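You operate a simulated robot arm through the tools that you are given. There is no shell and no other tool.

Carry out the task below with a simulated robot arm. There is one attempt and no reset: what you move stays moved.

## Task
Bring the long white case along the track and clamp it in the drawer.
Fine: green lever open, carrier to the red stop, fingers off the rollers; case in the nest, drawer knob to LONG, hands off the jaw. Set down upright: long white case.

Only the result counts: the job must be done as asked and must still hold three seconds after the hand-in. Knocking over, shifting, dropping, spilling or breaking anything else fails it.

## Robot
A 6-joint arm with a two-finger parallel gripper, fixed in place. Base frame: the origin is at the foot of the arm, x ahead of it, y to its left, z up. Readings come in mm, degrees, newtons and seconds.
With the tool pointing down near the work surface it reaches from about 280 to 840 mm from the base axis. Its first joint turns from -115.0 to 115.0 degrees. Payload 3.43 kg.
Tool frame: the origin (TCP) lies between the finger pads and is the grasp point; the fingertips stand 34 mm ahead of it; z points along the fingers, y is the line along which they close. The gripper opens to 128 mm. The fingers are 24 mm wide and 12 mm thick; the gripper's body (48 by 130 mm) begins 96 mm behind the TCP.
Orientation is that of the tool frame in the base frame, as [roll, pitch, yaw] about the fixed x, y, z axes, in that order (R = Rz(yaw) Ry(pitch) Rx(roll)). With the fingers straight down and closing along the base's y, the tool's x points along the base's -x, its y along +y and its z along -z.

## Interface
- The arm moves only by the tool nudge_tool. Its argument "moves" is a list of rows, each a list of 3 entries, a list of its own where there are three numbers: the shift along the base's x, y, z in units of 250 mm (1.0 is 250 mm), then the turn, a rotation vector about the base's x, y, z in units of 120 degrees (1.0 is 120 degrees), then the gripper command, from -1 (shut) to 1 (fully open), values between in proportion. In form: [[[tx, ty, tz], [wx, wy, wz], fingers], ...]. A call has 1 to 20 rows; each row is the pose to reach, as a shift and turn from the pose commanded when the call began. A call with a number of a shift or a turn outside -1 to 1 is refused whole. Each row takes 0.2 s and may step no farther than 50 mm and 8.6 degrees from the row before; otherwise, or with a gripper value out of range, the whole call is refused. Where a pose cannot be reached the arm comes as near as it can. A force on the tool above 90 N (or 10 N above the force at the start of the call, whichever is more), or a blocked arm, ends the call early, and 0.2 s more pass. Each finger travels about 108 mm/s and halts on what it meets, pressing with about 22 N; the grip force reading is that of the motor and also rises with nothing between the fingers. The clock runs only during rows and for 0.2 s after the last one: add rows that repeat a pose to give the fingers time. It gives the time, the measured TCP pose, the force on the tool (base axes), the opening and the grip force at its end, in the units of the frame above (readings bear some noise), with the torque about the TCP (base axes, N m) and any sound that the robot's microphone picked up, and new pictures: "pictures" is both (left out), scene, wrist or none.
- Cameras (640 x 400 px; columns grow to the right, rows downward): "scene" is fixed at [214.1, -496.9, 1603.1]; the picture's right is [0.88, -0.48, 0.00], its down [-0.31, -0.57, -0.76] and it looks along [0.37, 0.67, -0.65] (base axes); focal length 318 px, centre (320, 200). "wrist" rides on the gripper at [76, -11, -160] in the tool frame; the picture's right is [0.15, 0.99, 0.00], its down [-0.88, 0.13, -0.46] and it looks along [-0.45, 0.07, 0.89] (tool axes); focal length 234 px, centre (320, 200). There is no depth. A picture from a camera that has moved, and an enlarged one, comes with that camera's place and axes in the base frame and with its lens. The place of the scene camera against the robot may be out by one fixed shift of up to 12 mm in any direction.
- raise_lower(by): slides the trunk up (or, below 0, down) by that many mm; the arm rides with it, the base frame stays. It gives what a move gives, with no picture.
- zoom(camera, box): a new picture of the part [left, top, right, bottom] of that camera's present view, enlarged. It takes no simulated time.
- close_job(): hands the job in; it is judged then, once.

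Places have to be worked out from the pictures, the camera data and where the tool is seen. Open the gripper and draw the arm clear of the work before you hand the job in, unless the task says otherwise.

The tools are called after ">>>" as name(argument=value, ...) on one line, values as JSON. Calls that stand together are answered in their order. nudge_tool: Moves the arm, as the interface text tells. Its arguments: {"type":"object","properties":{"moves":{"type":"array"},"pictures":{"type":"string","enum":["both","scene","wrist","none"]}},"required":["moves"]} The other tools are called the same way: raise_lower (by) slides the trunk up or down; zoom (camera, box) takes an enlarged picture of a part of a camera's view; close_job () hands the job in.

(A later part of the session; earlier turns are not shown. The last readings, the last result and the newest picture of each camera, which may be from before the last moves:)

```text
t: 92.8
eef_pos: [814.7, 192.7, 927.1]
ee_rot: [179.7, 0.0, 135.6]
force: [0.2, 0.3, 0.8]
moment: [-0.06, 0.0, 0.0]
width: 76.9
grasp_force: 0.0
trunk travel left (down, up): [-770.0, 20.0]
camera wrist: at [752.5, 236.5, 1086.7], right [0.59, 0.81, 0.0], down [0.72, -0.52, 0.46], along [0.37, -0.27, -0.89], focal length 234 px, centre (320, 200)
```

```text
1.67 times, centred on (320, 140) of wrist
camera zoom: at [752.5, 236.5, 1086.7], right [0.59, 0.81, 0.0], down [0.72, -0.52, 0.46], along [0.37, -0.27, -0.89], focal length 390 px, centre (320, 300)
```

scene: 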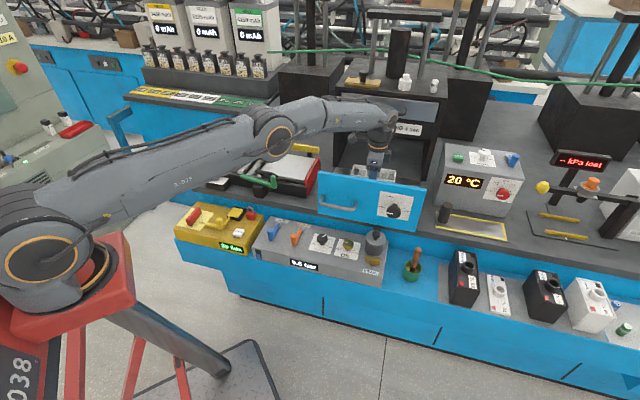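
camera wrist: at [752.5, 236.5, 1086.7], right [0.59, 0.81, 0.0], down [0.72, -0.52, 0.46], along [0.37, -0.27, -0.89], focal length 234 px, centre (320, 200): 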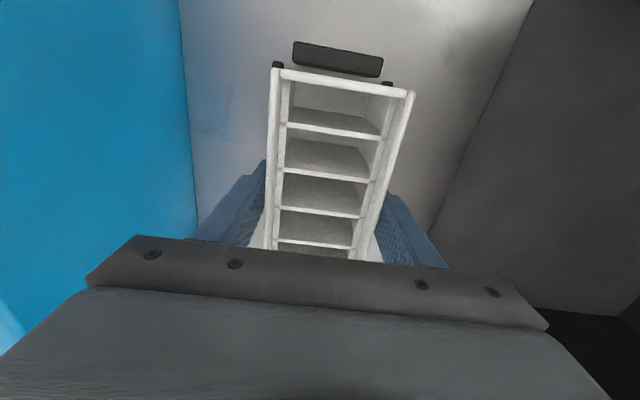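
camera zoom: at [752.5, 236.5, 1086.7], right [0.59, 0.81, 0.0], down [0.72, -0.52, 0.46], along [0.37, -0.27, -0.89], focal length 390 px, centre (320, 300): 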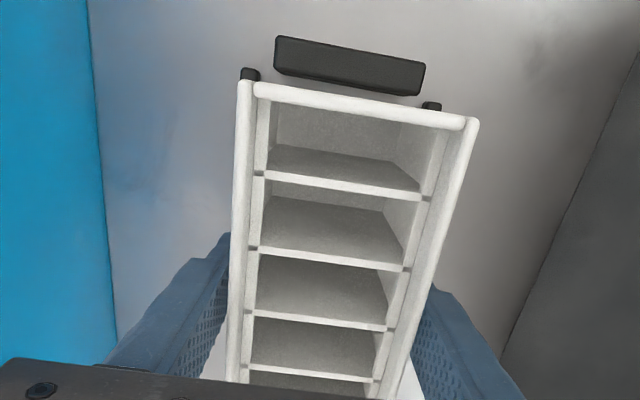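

The case is standing free and the fingers are clear on both sides. I'll rise straight up and look down on it.

>>> nudge_tool(moves=[[[0, 0, 0.03], [0, 0, 0], 0.2], [[0, 0, 0.1], [0, 0, 0], 0.2], [[0, 0, 0.22], [0, 0, 0], 0.2], [[0, 0, 0.38], [0, 0, 0], 0.2], [[0, 0, 0.55], [0, 0, 0], 0.2], [[0, 0, 0.72], [0, 0, 0], 0], [[-0.05, 0, 0.85], [0, 0, 0], -0.5], [[-0.1, 0, 0.95], [0, 0, 0], -1], [[-0.1, 0, 1.0], [0, 0, 0], -1]], pictures="both")

>>> zoom(camera="wrist", box=[240, 40, 480, 260])

>>> zoom(camera="scene", box=[300, 80, 450, 220])

```text
t: 94.8
eef_pos: [789.1, 193.5, 1177.0]
ee_rot: [179.8, 0.1, 135.6]
force: [-0.2, -0.8, -0.4]
moment: [-0.01, 0.01, -0.01]
width: 0.0
grasp_force: 21.3
trunk travel left (down, up): [-770.0, 20.0]
camera wrist: at [726.3, 236.6, 1335.8], right [0.59, 0.81, 0.0], down [0.72, -0.52, 0.46], along [0.37, -0.27, -0.89], focal length 234 px, centre (320, 200)
```

scene: 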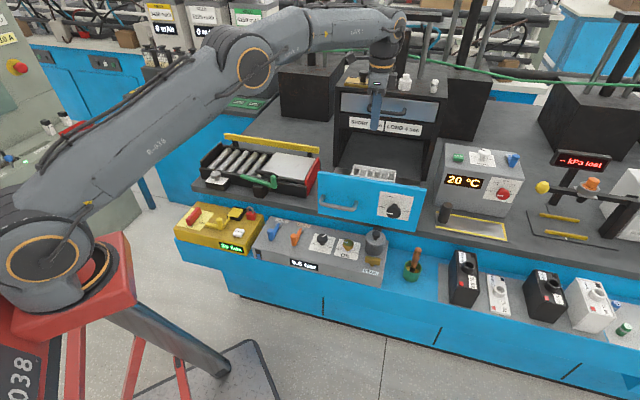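
wrist: 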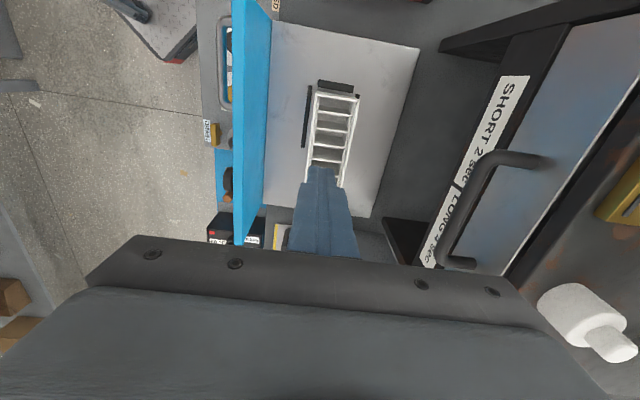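

```text
1.82 times, centred on (360, 150) of wrist
camera zoom: at [726.3, 236.6, 1335.8], right [0.59, 0.81, 0.0], down [0.72, -0.52, 0.46], along [0.37, -0.27, -0.89], focal length 426 px, centre (247, 291)
```

zoom: 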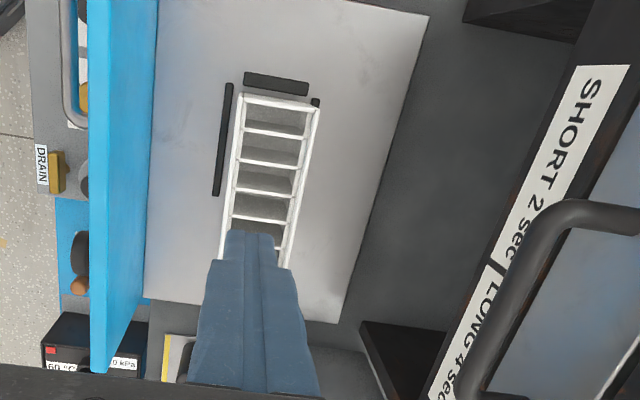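

```text
2.86 times, centred on (375, 150) of scene
camera zoom: at [214.1, -496.9, 1603.1], right [0.88, -0.48, 0.0], down [-0.31, -0.57, -0.76], along [0.37, 0.67, -0.65], focal length 908 px, centre (163, 343)
```

zoom: 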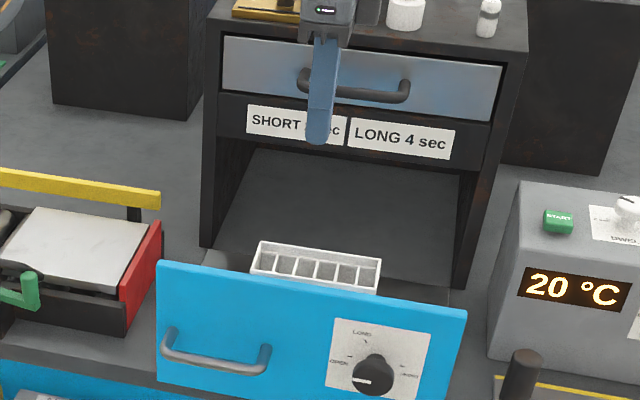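

The case is standing upright between the rails, clear of the block and jaw. Next is the knob: OPEN→LONG is about 60° clockwise seen from the front. I'll move out in front of the drawer at safe height before tilting the tool horizontal.

>>> nudge_tool(moves=[[[-0.08, -0.12, 0.02], [0, 0, 0], -0.5], [[-0.18, -0.27, 0.02], [0, 0, 0], 0], [[-0.28, -0.42, 0.02], [0, 0, 0], 0], [[-0.38, -0.57, 0.02], [0, 0, 0], 0], [[-0.46, -0.69, 0.02], [0, 0, 0], 0], [[-0.516, -0.774, 0], [0, 0, 0], 0]], pictures="none")

>>> nudge_tool(moves=[[[0, 0, 0], [0.049, -0.048, 0], 0], [[0, 0, 0], [0.098, -0.0957, 0], 0], [[0, 0, 0], [0.147, -0.1436, 0], 0], [[0, 0, 0], [0.196, -0.1915, 0], 0], [[0, 0, 0], [0.245, -0.2393, 0], 0], [[0, 0, 0], [0.294, -0.2872, 0], 0]], pictures="both")

```text
t: 96.2
eef_pos: [661.0, -2.5, 1176.5]
ee_rot: [179.8, 0.1, 135.7]
force: [0.9, -0.6, 0.7]
moment: [-0.01, 0.04, 0.01]
width: 63.9
grasp_force: 0.0
trunk travel left (down, up): [-770.0, 20.0]
```

```text
t: 97.6
eef_pos: [660.7, -1.3, 1177.2]
ee_rot: [130.3, 0.0, 135.6]
force: [-0.1, -0.3, -0.2]
moment: [-0.02, -0.02, 0.02]
width: 64.1
grasp_force: 0.0
trunk travel left (down, up): [-770.0, 20.0]
camera wrist: at [516.4, -41.3, 1272.6], right [0.34, 0.56, 0.75], down [0.44, -0.8, 0.4], along [0.83, 0.2, -0.53], focal length 234 px, centre (320, 200)
```

scene: 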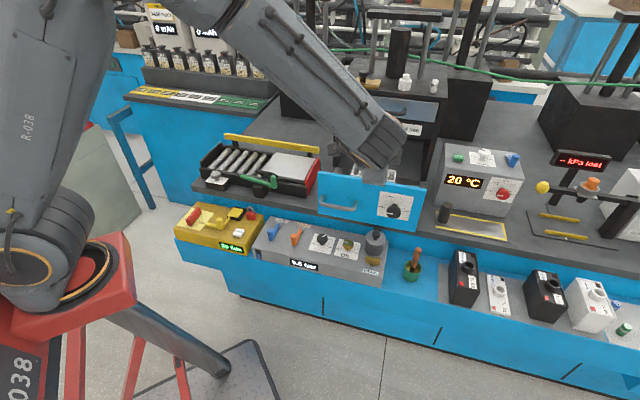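
wrist: 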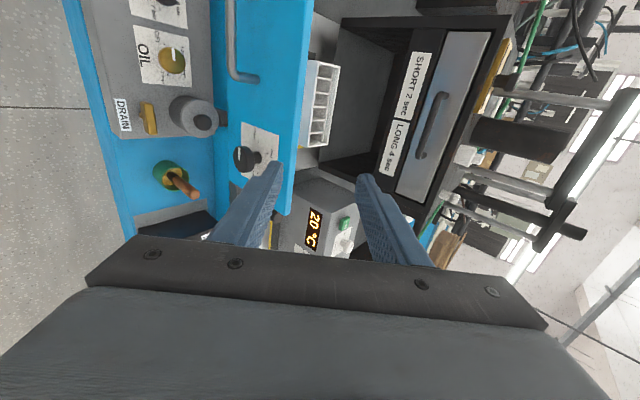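

The tilt is going fine. I'll finish tilting to horizontal and shift toward a standoff in front of the knob.

>>> nudge_tool(moves=[[[0.02, -0.04, 0], [0.0493, -0.0481, 0], 0], [[0.04, -0.09, -0.02], [0.0986, -0.0962, 0], 0], [[0.06, -0.13, -0.04], [0.1479, -0.1443, 0], 0], [[0.08, -0.17, -0.07], [0.1972, -0.1924, 0], 0], [[0.1, -0.212, -0.1], [0.244, -0.238, 0], 0]], pictures="both")

>>> zoom(camera="wrist", box=[80, 20, 340, 260])

```text
t: 98.8
eef_pos: [687.4, -53.0, 1151.2]
ee_rot: [89.7, 0.0, 135.6]
force: [0.0, 0.6, 0.1]
moment: [0.0, 0.02, -0.01]
width: 63.9
grasp_force: 0.0
trunk travel left (down, up): [-770.0, 20.0]
camera wrist: at [520.5, -115.7, 1139.1], right [-0.11, 0.1, 0.99], down [0.31, -0.94, 0.13], along [0.94, 0.32, 0.08], focal length 234 px, centre (320, 200)
```

scene: 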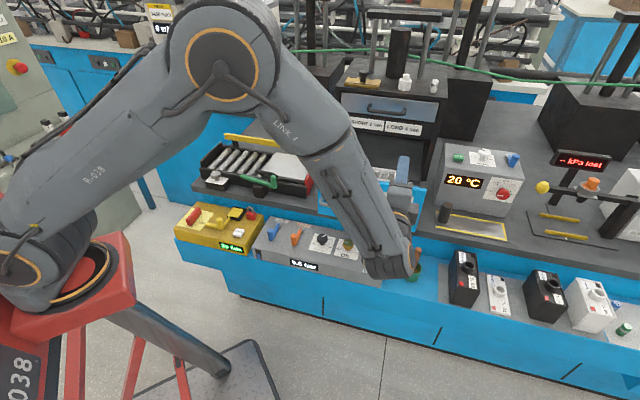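
wrist: 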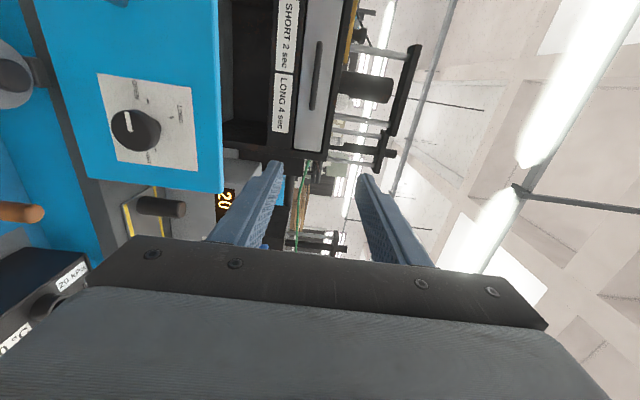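

```text
1.67 times, centred on (210, 140) of wrist
camera zoom: at [520.5, -115.7, 1139.1], right [-0.11, 0.1, 0.99], down [0.31, -0.94, 0.13], along [0.94, 0.32, 0.08], focal length 390 px, centre (503, 300)
```

zoom: 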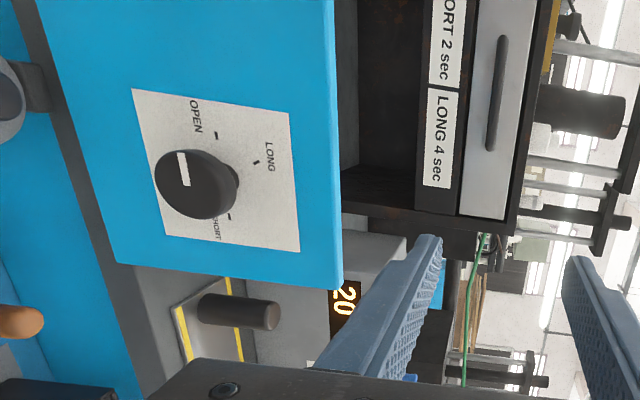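

The knob's dial reads OPEN at 9 o'clock in the front view, LONG 60° clockwise from it, and SHORT opposite. The knob is near (759, 19, 946), so I'll descend to its height with a standoff of about 80 mm and re-measure.

>>> nudge_tool(moves=[[[-0.006, -0.007, -0.17], [0, 0, 0], 0.1], [[-0.012, -0.014, -0.35], [0, 0, 0], 0.1], [[-0.02, -0.022, -0.52], [0, 0, 0], 0.1], [[-0.026, -0.03, -0.69], [0, 0, 0], 0.1], [[-0.031, -0.036, -0.82], [0, 0, 0], 0.1]], pictures="both")

>>> zoom(camera="wrist", box=[180, 20, 440, 260])

>>> zoom(camera="scene", box=[320, 150, 460, 290])

```text
t: 100.0
eef_pos: [676.1, -64.4, 947.2]
ee_rot: [89.6, -0.1, 135.6]
force: [-0.4, 0.5, -0.6]
moment: [0.02, 0.03, -0.02]
width: 70.5
grasp_force: 0.0
trunk travel left (down, up): [-770.0, 20.0]
camera wrist: at [511.1, -126.2, 935.2], right [-0.11, 0.1, 0.99], down [0.31, -0.94, 0.13], along [0.94, 0.32, 0.07], focal length 234 px, centre (320, 200)
```

scene: 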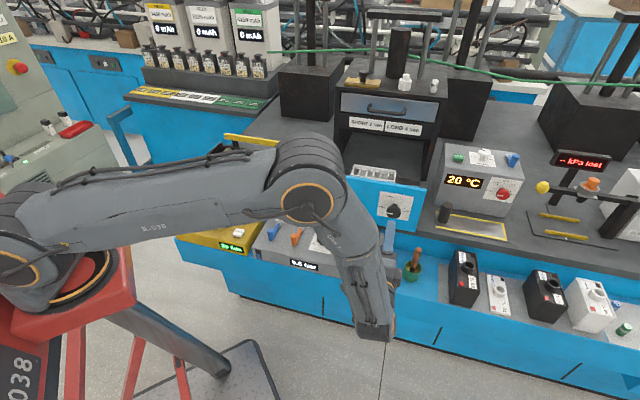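
wrist: 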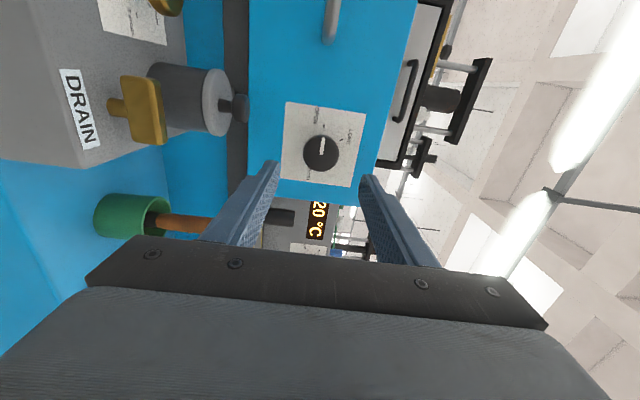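

```text
1.67 times, centred on (310, 140) of wrist
camera zoom: at [511.1, -126.2, 935.2], right [-0.11, 0.1, 0.99], down [0.31, -0.94, 0.13], along [0.94, 0.32, 0.07], focal length 390 px, centre (337, 300)
```

zoom: 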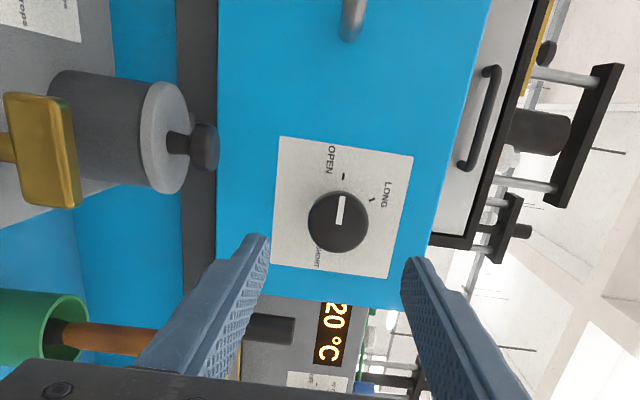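

```text
2.86 times, centred on (390, 220) of scene
camera zoom: at [214.1, -496.9, 1603.1], right [0.88, -0.48, 0.0], down [-0.31, -0.57, -0.76], along [0.37, 0.67, -0.65], focal length 908 px, centre (120, 143)
```

zoom: 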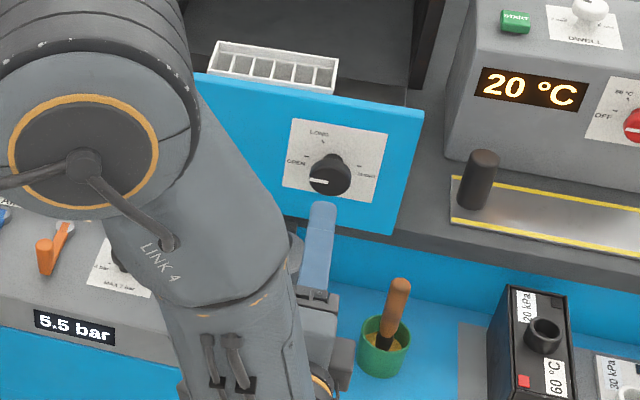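

The knob front is about 110 mm ahead and aligned within 3 mm of the tool axis; its disc is about 42 mm across. I'll dry-run the 60° clockwise roll at standoff to confirm the wrist can make it.

>>> nudge_tool(moves=[[[0, 0, 0], [0.0452, 0.0462, 0], 0.1], [[0, 0, 0], [0.0904, 0.0923, 0], 0.1], [[0, 0, 0], [0.1356, 0.1385, 0], 0.1], [[0, 0, 0], [0.1808, 0.1846, 0], 0.1], [[0, 0, 0], [0.226, 0.2308, 0], 0.1], [[0, 0, 0], [0.2712, 0.2769, 0], 0.1], [[0, 0, 0], [0.3164, 0.3231, 0], 0.1], [[0, 0, 0], [0.3615, 0.3692, 0], 0.1]], pictures="both")

>>> zoom(camera="wrist", box=[180, 20, 440, 260])

```text
t: 101.8
eef_pos: [677.6, -61.5, 947.1]
ee_rot: [89.5, -62.0, 135.7]
force: [0.0, 1.4, -0.1]
moment: [0.03, 0.02, 0.03]
width: 70.4
grasp_force: 0.1
trunk travel left (down, up): [-770.0, 20.0]
camera wrist: at [533.0, -144.5, 1007.9], right [0.57, -0.57, 0.59], down [0.06, -0.69, -0.72], along [0.82, 0.44, -0.36], focal length 234 px, centre (320, 200)
```

scene: 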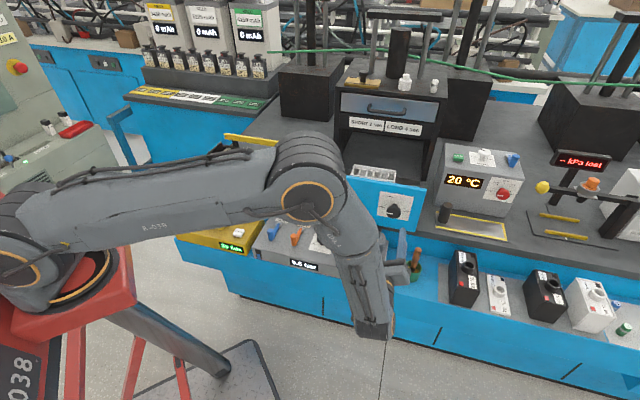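
wrist: 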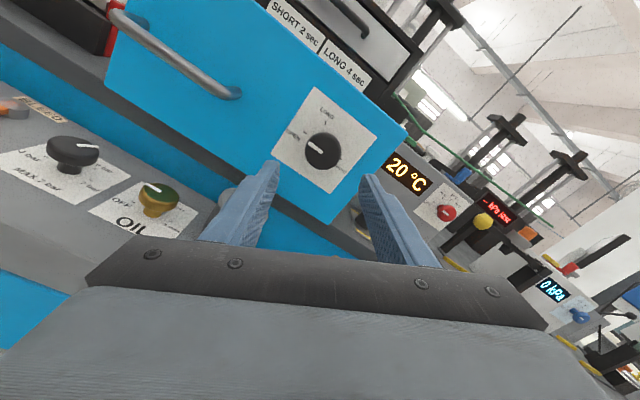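

```text
1.67 times, centred on (310, 140) of wrist
camera zoom: at [533.0, -144.5, 1007.9], right [0.57, -0.57, 0.59], down [0.06, -0.69, -0.72], along [0.82, 0.44, -0.36], focal length 390 px, centre (337, 300)
```

zoom: 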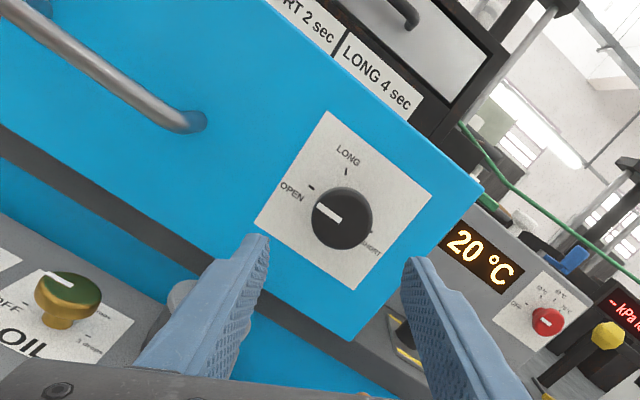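

The full roll is reachable and the view confirms LONG is about 60° clockwise of OPEN. I'll roll back to start, then advance toward the knob.

>>> nudge_tool(moves=[[[0, 0, 0], [-0.0452, -0.0462, 0], 0.1], [[0, 0, 0], [-0.0904, -0.0923, 0], 0.1], [[0, 0, 0], [-0.1356, -0.1385, 0], 0.1], [[0, 0, 0], [-0.1808, -0.1846, 0], 0.1], [[0, 0, 0], [-0.226, -0.2308, 0], 0.1], [[0, 0, 0], [-0.2712, -0.2769, 0], 0.1], [[0, 0, 0], [-0.3164, -0.3231, 0], 0.1], [[0, 0, 0], [-0.3615, -0.3692, 0], 0.1], [[0.056, 0.0572, 0.01], [-0.3615, -0.3692, 0], 0.1], [[0.112, 0.1143, 0.01], [-0.3615, -0.3692, 0], 0.1], [[0.182, 0.1858, 0.01], [-0.3615, -0.3692, 0], 0.1]], pictures="both")

>>> zoom(camera="wrist", box=[180, 20, 440, 260])

>>> zoom(camera="scene", box=[320, 150, 460, 290])

```text
t: 104.2
eef_pos: [722.0, -16.8, 949.2]
ee_rot: [89.6, 0.0, 135.6]
force: [1.0, -0.4, 0.2]
moment: [0.0, 0.01, 0.03]
width: 70.1
grasp_force: 0.0
trunk travel left (down, up): [-770.0, 20.0]
camera wrist: at [557.2, -78.1, 937.2], right [-0.11, 0.1, 0.99], down [0.31, -0.94, 0.13], along [0.94, 0.32, 0.07], focal length 234 px, centre (320, 200)
```

scene: 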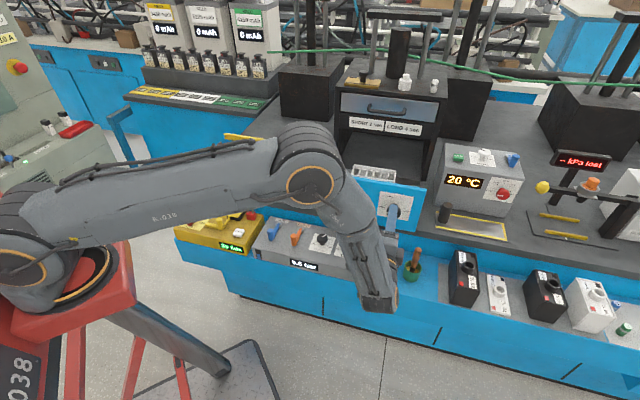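
wrist: 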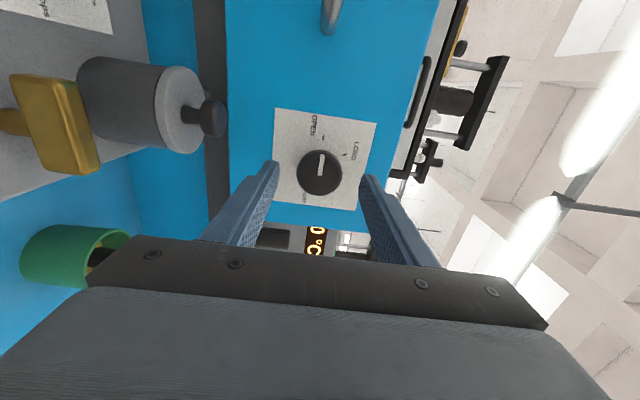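

```text
1.67 times, centred on (310, 140) of wrist
camera zoom: at [557.2, -78.1, 937.2], right [-0.11, 0.1, 0.99], down [0.31, -0.94, 0.13], along [0.94, 0.32, 0.07], focal length 390 px, centre (337, 300)
```

zoom: 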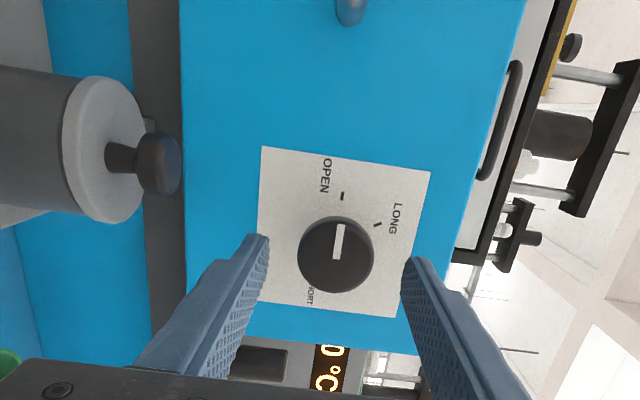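

```text
2.86 times, centred on (390, 220) of scene
camera zoom: at [214.1, -496.9, 1603.1], right [0.88, -0.48, 0.0], down [-0.31, -0.57, -0.76], along [0.37, 0.67, -0.65], focal length 908 px, centre (120, 143)
```

zoom: 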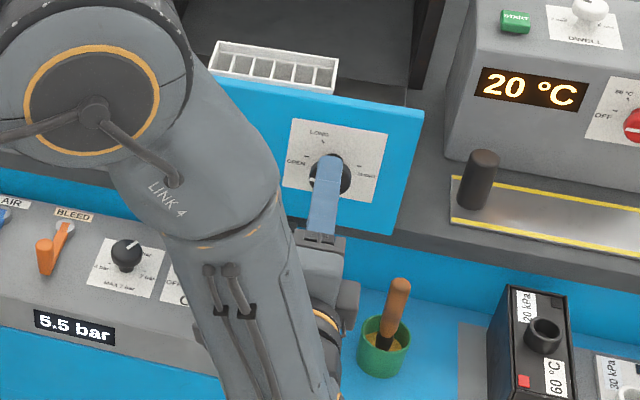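

The knob centre is exactly on the tool axis, about 44 mm ahead. I'll advance 42 mm and close on the disc.

>>> nudge_tool(moves=[[[0.04, 0.041, 0], [0, 0, 0], 0.1], [[0.08, 0.0815, 0], [0, 0, 0], 0.1], [[0.1176, 0.12, 0], [0, 0, 0], 0.1], [[0.1176, 0.12, 0], [0, 0, 0], -0.2], [[0.1176, 0.12, 0], [0, 0, 0], -1], [[0.1176, 0.12, 0], [0, 0, 0], -1], [[0.1176, 0.12, 0], [0, 0, 0], -1]], pictures="both")

>>> zoom(camera="wrist", box=[180, 20, 440, 260])

>>> zoom(camera="scene", box=[350, 160, 430, 250])

```text
t: 105.8
eef_pos: [751.3, 14.5, 950.4]
ee_rot: [89.5, 0.0, 135.5]
force: [0.5, 1.5, 2.1]
moment: [-0.03, -0.05, 0.04]
width: 43.4
grasp_force: 45.2
trunk travel left (down, up): [-770.0, 20.0]
camera wrist: at [586.5, -48.3, 937.4], right [-0.11, 0.1, 0.99], down [0.31, -0.94, 0.13], along [0.94, 0.32, 0.07], focal length 234 px, centre (320, 200)
```

scene: 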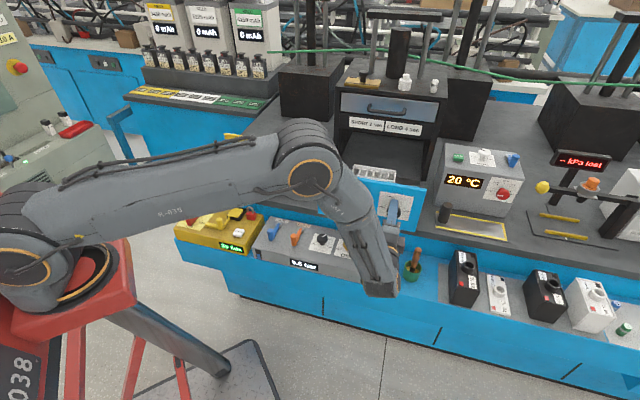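
wrist: 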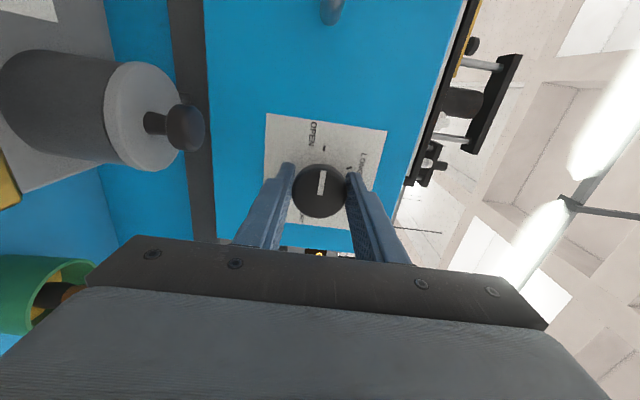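

```text
1.67 times, centred on (310, 140) of wrist
camera zoom: at [586.5, -48.3, 937.4], right [-0.11, 0.1, 0.99], down [0.31, -0.94, 0.13], along [0.94, 0.32, 0.07], focal length 390 px, centre (337, 300)
```

zoom: 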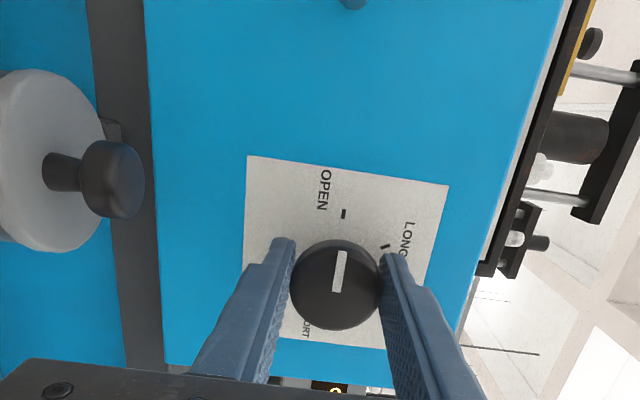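

```text
4.44 times, centred on (390, 205) of scene
camera zoom: at [214.1, -496.9, 1603.1], right [0.88, -0.48, 0.0], down [-0.31, -0.57, -0.76], along [0.37, 0.67, -0.65], focal length 1412 px, centre (9, 178)
```

zoom: 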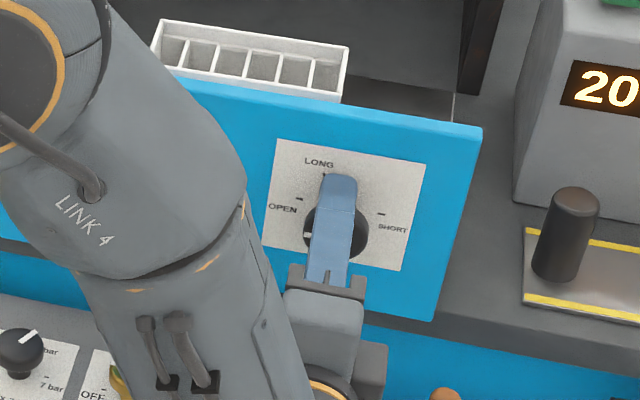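

The knob is gripped at 43 mm. I'll turn it clockwise, first by 30°, and check that the pointer follows.

>>> nudge_tool(moves=[[[0, 0, 0], [0.0437, 0.0447, 0], -1], [[0, 0, 0], [0.0875, 0.0893, 0], -1], [[0, 0, 0], [0.1312, 0.134, 0], -1], [[0, 0, 0], [0.1749, 0.1786, 0], -1]], pictures="wrist")

>>> zoom(camera="wrist", box=[200, 40, 420, 260])

```text
t: 106.8
eef_pos: [753.5, 13.6, 951.1]
ee_rot: [89.4, -30.0, 135.7]
force: [-2.8, 1.4, 14.8]
moment: [0.16, -0.19, 0.15]
width: 43.3
grasp_force: 44.9
trunk travel left (down, up): [-770.0, 20.0]
camera wrist: at [589.9, -51.0, 978.1], right [0.26, -0.26, 0.93], down [0.27, -0.9, -0.33], along [0.93, 0.34, -0.16], focal length 234 px, centre (320, 200)
```

wrist: 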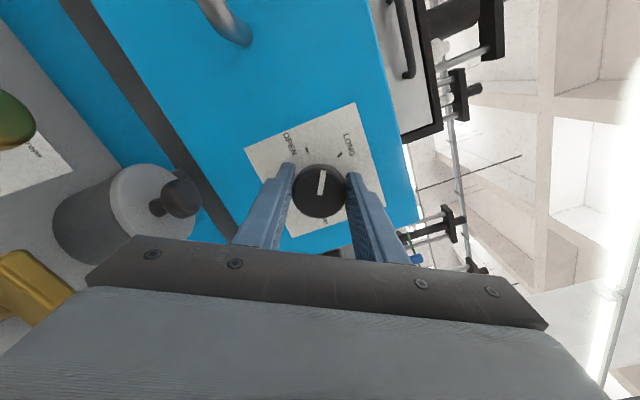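

```text
1.82 times, centred on (310, 150) of wrist
camera zoom: at [589.9, -51.0, 978.1], right [0.26, -0.26, 0.93], down [0.27, -0.9, -0.33], along [0.93, 0.34, -0.16], focal length 426 px, centre (338, 291)
```

zoom: 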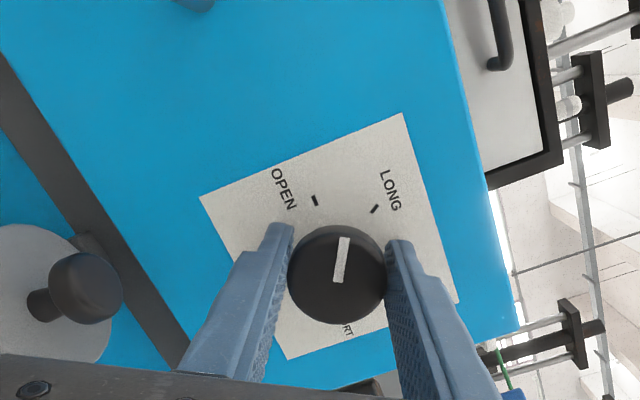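

The pointer is turning with the gripper. I'll complete the remaining 30° with a small height correction for the 15 N vertical load.

>>> nudge_tool(moves=[[[0, 0, 0.003], [0.0437, 0.0447, 0], -1], [[0, 0, 0.005], [0.0875, 0.0893, 0], -1], [[0, 0, 0.006], [0.1312, 0.134, 0], -1], [[0, 0, 0.006], [0.1749, 0.1786, 0], -1], [[0, 0, 0.006], [0.1749, 0.1786, 0], -1]], pictures="both")

>>> zoom(camera="wrist", box=[200, 40, 420, 260])

>>> zoom(camera="scene", box=[350, 160, 430, 250])

```text
t: 108.0
eef_pos: [752.9, 12.6, 952.5]
ee_rot: [89.4, -60.1, 135.7]
force: [8.5, -5.8, 22.1]
moment: [0.29, -0.38, -0.13]
width: 43.4
grasp_force: 45.3
trunk travel left (down, up): [-770.0, 20.0]
camera wrist: at [606.7, -68.0, 1011.6], right [0.55, -0.56, 0.62], down [0.07, -0.71, -0.7], along [0.83, 0.43, -0.35], focal length 234 px, centre (320, 200)
```

scene: 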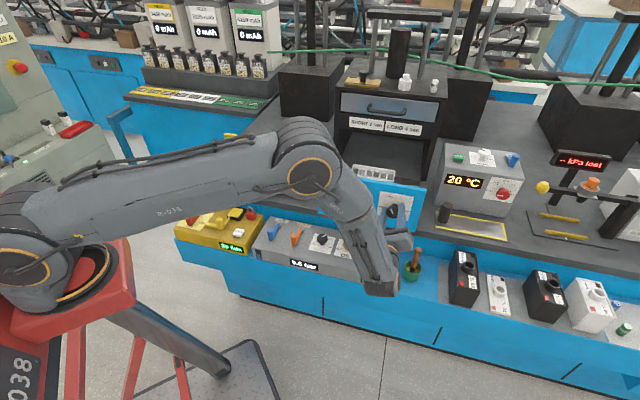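
wrist: 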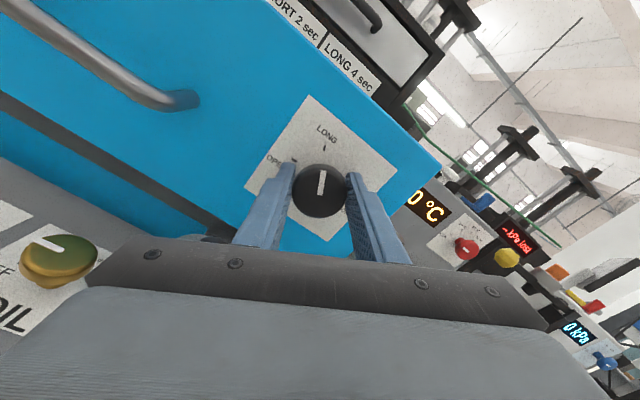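

```text
1.82 times, centred on (310, 150) of wrist
camera zoom: at [606.7, -68.0, 1011.6], right [0.55, -0.56, 0.62], down [0.07, -0.71, -0.7], along [0.83, 0.43, -0.35], focal length 426 px, centre (338, 291)
```

zoom: 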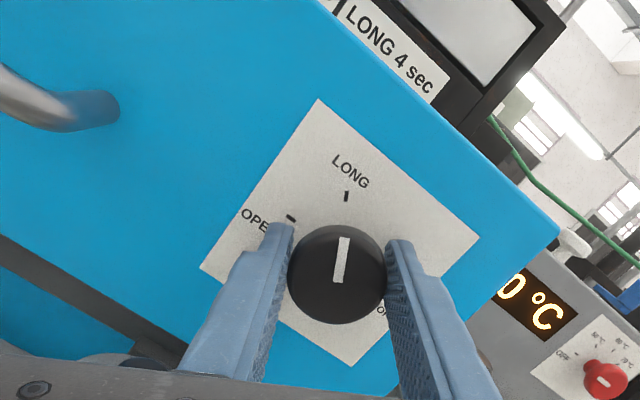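

```text
4.44 times, centred on (390, 205) of scene
camera zoom: at [214.1, -496.9, 1603.1], right [0.88, -0.48, 0.0], down [-0.31, -0.57, -0.76], along [0.37, 0.67, -0.65], focal length 1412 px, centre (9, 178)
```

zoom: 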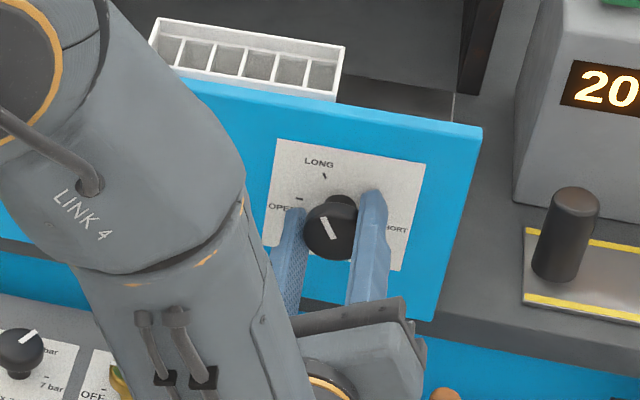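

The pointer now aims at LONG and the case has shifted slightly toward the fixed block, so the jaw is acting. I estimate LONG is about 2° further, so I'll add that, then release the knob and hold still.

>>> nudge_tool(moves=[[[0, 0, 0], [0.0117, 0.0119, 0], -1], [[0, 0, 0], [0.0117, 0.0119, 0], -1], [[0, 0, 0], [0.0117, 0.0119, 0], -0.1], [[0, 0, 0], [0.0117, 0.0119, 0], 0.1], [[0, 0, 0], [0.0117, 0.0119, 0], 0.1]], pictures="both")

>>> zoom(camera="wrist", box=[200, 40, 420, 260])

>>> zoom(camera="scene", box=[350, 160, 430, 250])

```text
t: 109.2
eef_pos: [752.1, 14.0, 950.8]
ee_rot: [89.6, -62.0, 135.6]
force: [-0.1, 0.2, 0.6]
moment: [0.01, 0.01, 0.02]
width: 70.1
grasp_force: 0.1
trunk travel left (down, up): [-770.0, 20.0]
camera wrist: at [607.6, -68.0, 1011.7], right [0.57, -0.57, 0.59], down [0.06, -0.69, -0.72], along [0.82, 0.44, -0.36], focal length 234 px, centre (320, 200)
```

scene: 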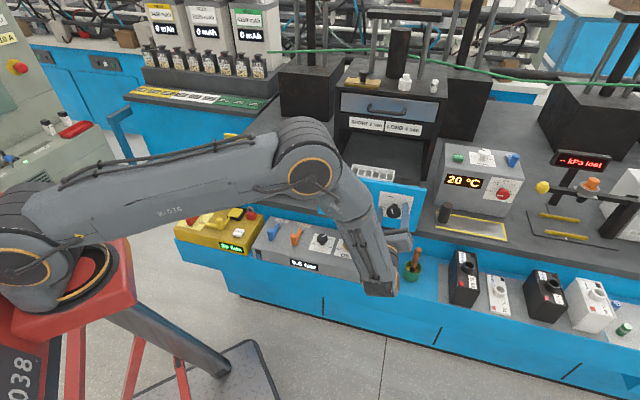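
wrist: 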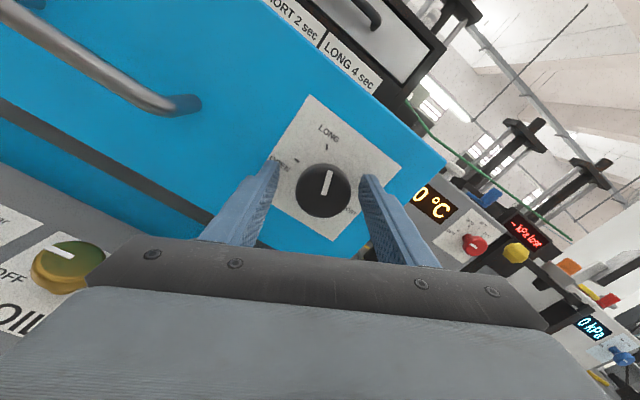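

```text
1.82 times, centred on (310, 150) of wrist
camera zoom: at [607.6, -68.0, 1011.7], right [0.57, -0.57, 0.59], down [0.06, -0.69, -0.72], along [0.82, 0.44, -0.36], focal length 426 px, centre (338, 291)
```

zoom: 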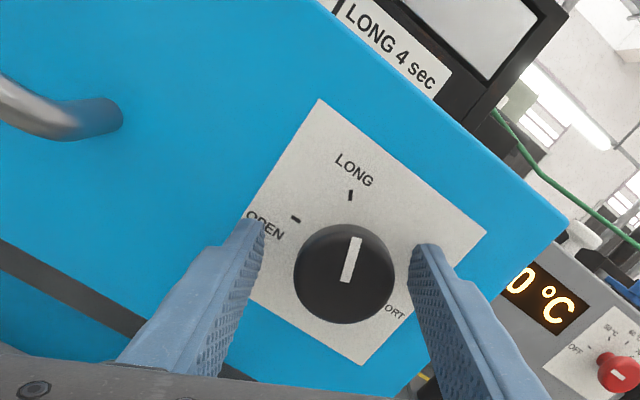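

```text
4.44 times, centred on (390, 205) of scene
camera zoom: at [214.1, -496.9, 1603.1], right [0.88, -0.48, 0.0], down [-0.31, -0.57, -0.76], along [0.37, 0.67, -0.65], focal length 1412 px, centre (9, 178)
```

zoom: 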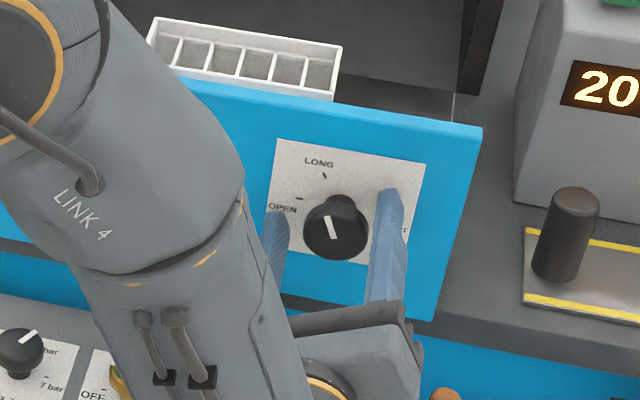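

The fingers are off the knob and the case is still creeping toward the block, so the jaw is closing slowly. I'll back straight away and view the dial to verify the pointer sits on LONG.

>>> nudge_tool(moves=[[[-0.05, -0.051, 0], [0, 0, 0], 0.1], [[-0.12, -0.1225, 0], [0, 0, 0], 0.1], [[-0.2, -0.204, 0], [0, 0, 0], 0.1], [[-0.28, -0.286, 0], [0, 0, 0], 0.1], [[-0.28, -0.286, 0], [0, 0, 0], 0.1], [[-0.28, -0.286, 0], [0, 0, 0], 0.1], [[-0.28, -0.286, 0], [0, 0, 0], 0.1], [[-0.28, -0.286, 0], [0, 0, 0], 0.1]], pictures="both")

>>> zoom(camera="wrist", box=[260, 60, 400, 200])

>>> zoom(camera="scene", box=[365, 180, 425, 235])

>>> zoom(camera="scene", box=[340, 150, 440, 220])

```text
t: 111.0
eef_pos: [681.7, -58.9, 950.3]
ee_rot: [89.5, -62.0, 135.7]
force: [0.6, -0.3, -0.4]
moment: [-0.01, -0.03, -0.01]
width: 70.4
grasp_force: 0.1
trunk travel left (down, up): [-770.0, 20.0]
camera wrist: at [537.6, -140.2, 1011.0], right [0.57, -0.57, 0.59], down [0.06, -0.69, -0.72], along [0.82, 0.44, -0.36], focal length 234 px, centre (320, 200)
```

scene: 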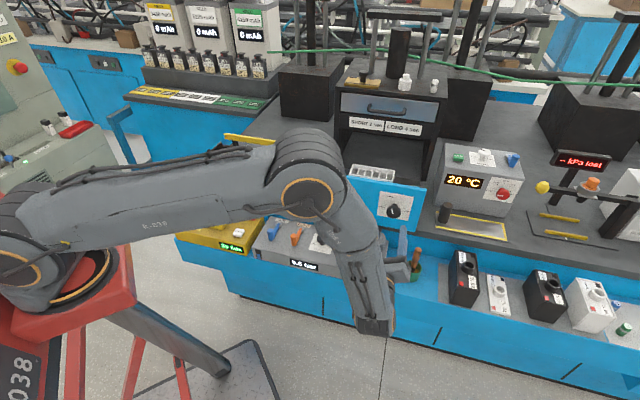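
wrist: 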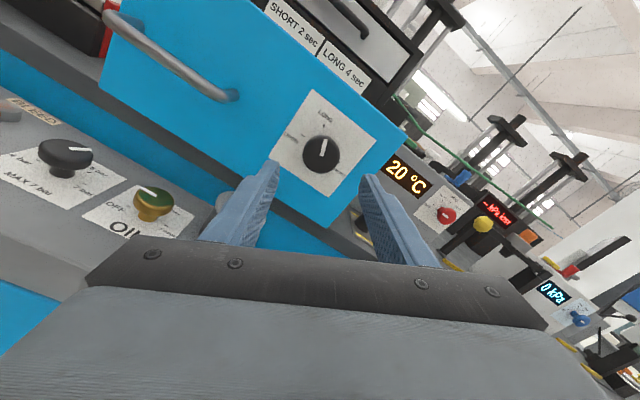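

```text
2.86 times, centred on (330, 130) of wrist
camera zoom: at [537.6, -140.2, 1011.0], right [0.57, -0.57, 0.59], down [0.06, -0.69, -0.72], along [0.82, 0.44, -0.36], focal length 669 px, centre (291, 400)
```

zoom: 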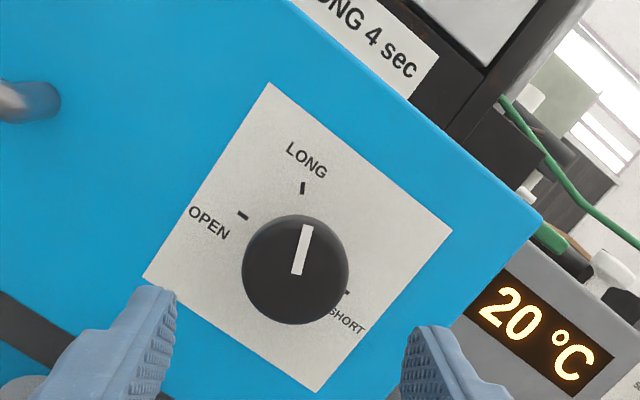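

```text
7.27 times, centred on (395, 208) of scene
camera zoom: at [214.1, -496.9, 1603.1], right [0.88, -0.48, 0.0], down [-0.31, -0.57, -0.76], along [0.37, 0.67, -0.65], focal length 2310 px, centre (-226, 146)
```

zoom: 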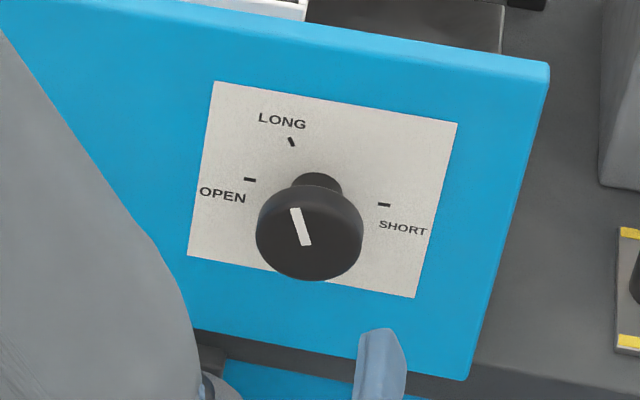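

```text
5.71 times, centred on (390, 185) of scene
camera zoom: at [214.1, -496.9, 1603.1], right [0.88, -0.48, 0.0], down [-0.31, -0.57, -0.76], along [0.37, 0.67, -0.65], focal length 1815 px, centre (-80, 286)
```

zoom: 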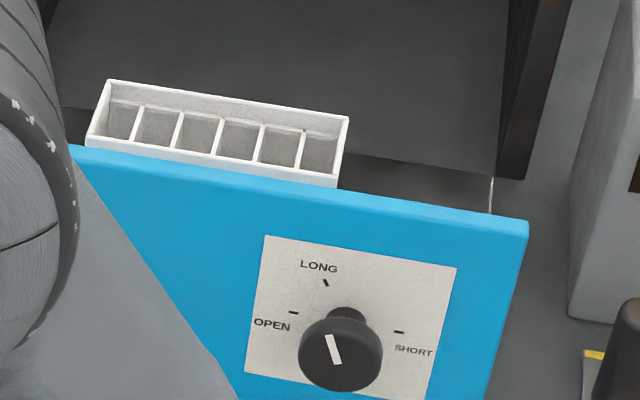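

Both cameras agree the pointer is about 5° past LONG, since it was dragged slightly as the side load released. I'll go back in at the same pose, regrip, and turn it back about 5°, this time unloading before release.

>>> nudge_tool(moves=[[[0.08, 0.082, 0], [0, 0, 0], 0.1], [[0.16, 0.1635, 0], [0, 0, 0], 0.1], [[0.23, 0.235, 0], [0, 0, 0], 0.1], [[0.28, 0.286, 0], [0, 0, 0], 0.1]], pictures="wrist")

>>> zoom(camera="wrist", box=[220, 60, 420, 260])

```text
t: 112.0
eef_pos: [752.7, 12.4, 950.7]
ee_rot: [89.5, -62.0, 135.6]
force: [-0.3, -0.2, 0.1]
moment: [0.02, 0.03, -0.02]
width: 70.5
grasp_force: 0.1
trunk travel left (down, up): [-770.0, 20.0]
camera wrist: at [608.0, -69.3, 1012.4], right [0.57, -0.57, 0.59], down [0.06, -0.69, -0.72], along [0.82, 0.44, -0.36], focal length 234 px, centre (320, 200)
```

wrist: 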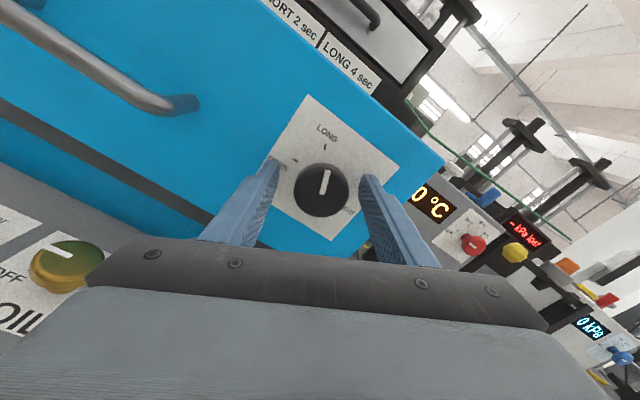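

```text
2.00 times, centred on (320, 160) of wrist
camera zoom: at [608.0, -69.3, 1012.4], right [0.57, -0.57, 0.59], down [0.06, -0.69, -0.72], along [0.82, 0.44, -0.36], focal length 468 px, centre (320, 280)
```

zoom: 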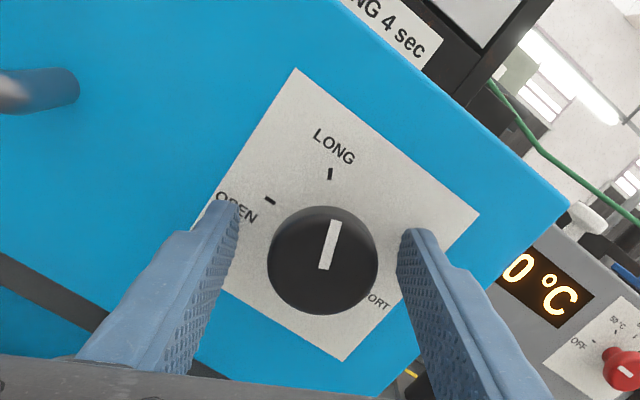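

The knob centre is about 1.5 mm off the finger mid-plane, so I'll centre on it and close.

>>> nudge_tool(moves=[[[0.0038, -0.0037, 0.0028], [0, 0, 0], 0.1], [[0.0038, -0.0037, 0.0028], [0, 0, 0], -0.2], [[0.0038, -0.0037, 0.0028], [0, 0, 0], -1], [[0.0038, -0.0037, 0.0028], [0, 0, 0], -1]], pictures="wrist")

>>> zoom(camera="wrist", box=[220, 60, 420, 260])

```text
t: 113.0
eef_pos: [752.9, 11.0, 952.3]
ee_rot: [89.5, -62.0, 135.7]
force: [0.0, 0.6, -0.9]
moment: [-0.03, 0.0, 0.05]
width: 43.0
grasp_force: 45.2
trunk travel left (down, up): [-770.0, 20.0]
camera wrist: at [608.4, -70.2, 1013.5], right [0.57, -0.57, 0.59], down [0.06, -0.69, -0.72], along [0.82, 0.44, -0.36], focal length 234 px, centre (320, 200)
```

wrist: 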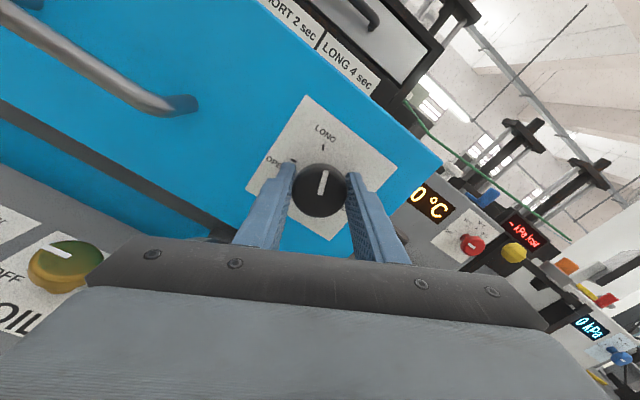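

```text
2.00 times, centred on (320, 160) of wrist
camera zoom: at [608.4, -70.2, 1013.5], right [0.57, -0.57, 0.59], down [0.06, -0.69, -0.72], along [0.82, 0.44, -0.36], focal length 468 px, centre (320, 280)
```

zoom: 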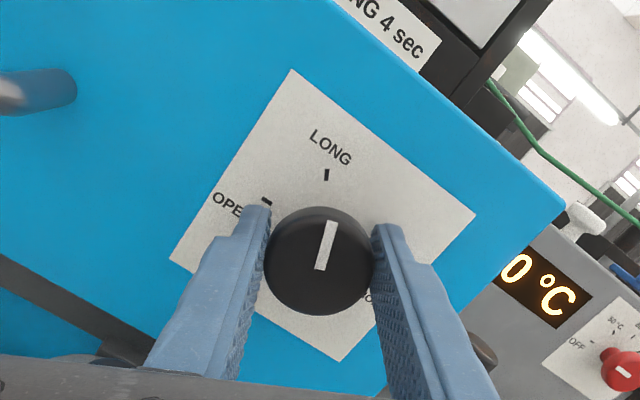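

It's centred with almost zero load. I'll turn back 5° counter-clockwise, then open gently.

>>> nudge_tool(moves=[[[0, 0, 0], [-0.0146, -0.0149, 0], -1], [[0, 0, 0], [-0.0292, -0.0298, 0], -1], [[0, 0, 0], [-0.0292, -0.0298, 0], -1]], pictures="none")

```text
t: 113.8
eef_pos: [753.4, 13.0, 952.6]
ee_rot: [89.5, -57.0, 135.6]
force: [-1.9, 0.2, 1.9]
moment: [-0.19, 0.21, -0.2]
width: 43.1
grasp_force: 45.0
trunk travel left (down, up): [-770.0, 20.0]
```

The load is small, so I'll open the fingers, back away straight, and check the dial.

>>> nudge_tool(moves=[[[0, 0, 0], [0, 0, 0], -0.25], [[0, 0, 0], [0, 0, 0], 0.1], [[0, 0, 0], [0, 0, 0], 0.1], [[-0.05, -0.051, 0], [0, 0, 0], 0.1], [[-0.12, -0.1225, 0], [0, 0, 0], 0.1], [[-0.2, -0.204, 0], [0, 0, 0], 0.1], [[-0.28, -0.286, 0], [0, 0, 0], 0.1]], pictures="both")

>>> zoom(camera="wrist", box=[260, 60, 400, 200])

>>> zoom(camera="scene", box=[365, 180, 425, 235])

```text
t: 115.4
eef_pos: [682.9, -59.5, 952.3]
ee_rot: [89.6, -57.0, 135.7]
force: [-0.5, 0.0, -0.8]
moment: [-0.02, -0.01, -0.01]
width: 70.2
grasp_force: 0.1
trunk travel left (down, up): [-770.0, 20.0]
camera wrist: at [534.1, -137.9, 1009.7], right [0.53, -0.53, 0.66], down [0.1, -0.74, -0.67], along [0.84, 0.42, -0.34], focal length 234 px, centre (320, 200)
```

scene: 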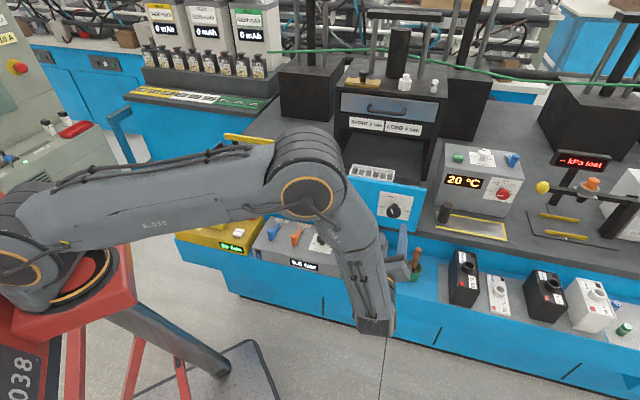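
wrist: 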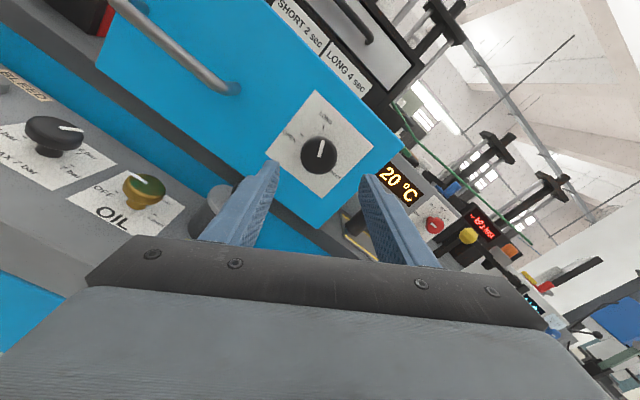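

```text
2.86 times, centred on (330, 130) of wrist
camera zoom: at [534.1, -137.9, 1009.7], right [0.53, -0.53, 0.66], down [0.1, -0.74, -0.67], along [0.84, 0.42, -0.34], focal length 669 px, centre (291, 400)
```

zoom: 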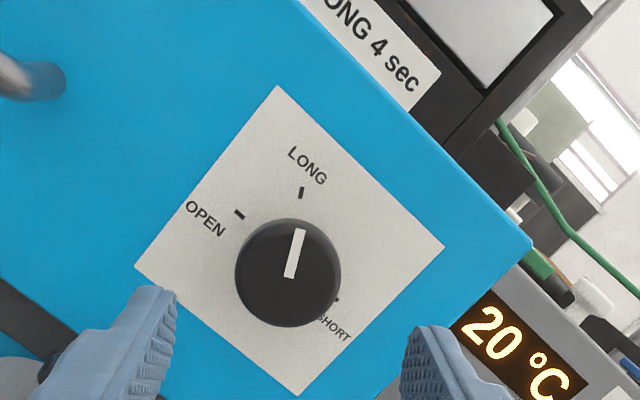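

```text
7.27 times, centred on (395, 208) of scene
camera zoom: at [214.1, -496.9, 1603.1], right [0.88, -0.48, 0.0], down [-0.31, -0.57, -0.76], along [0.37, 0.67, -0.65], focal length 2310 px, centre (-226, 146)
```

zoom: 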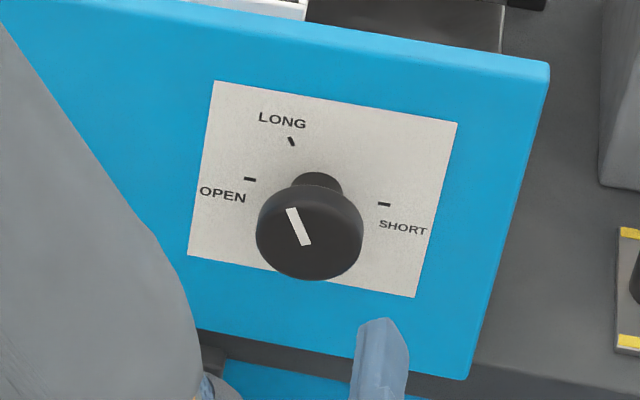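

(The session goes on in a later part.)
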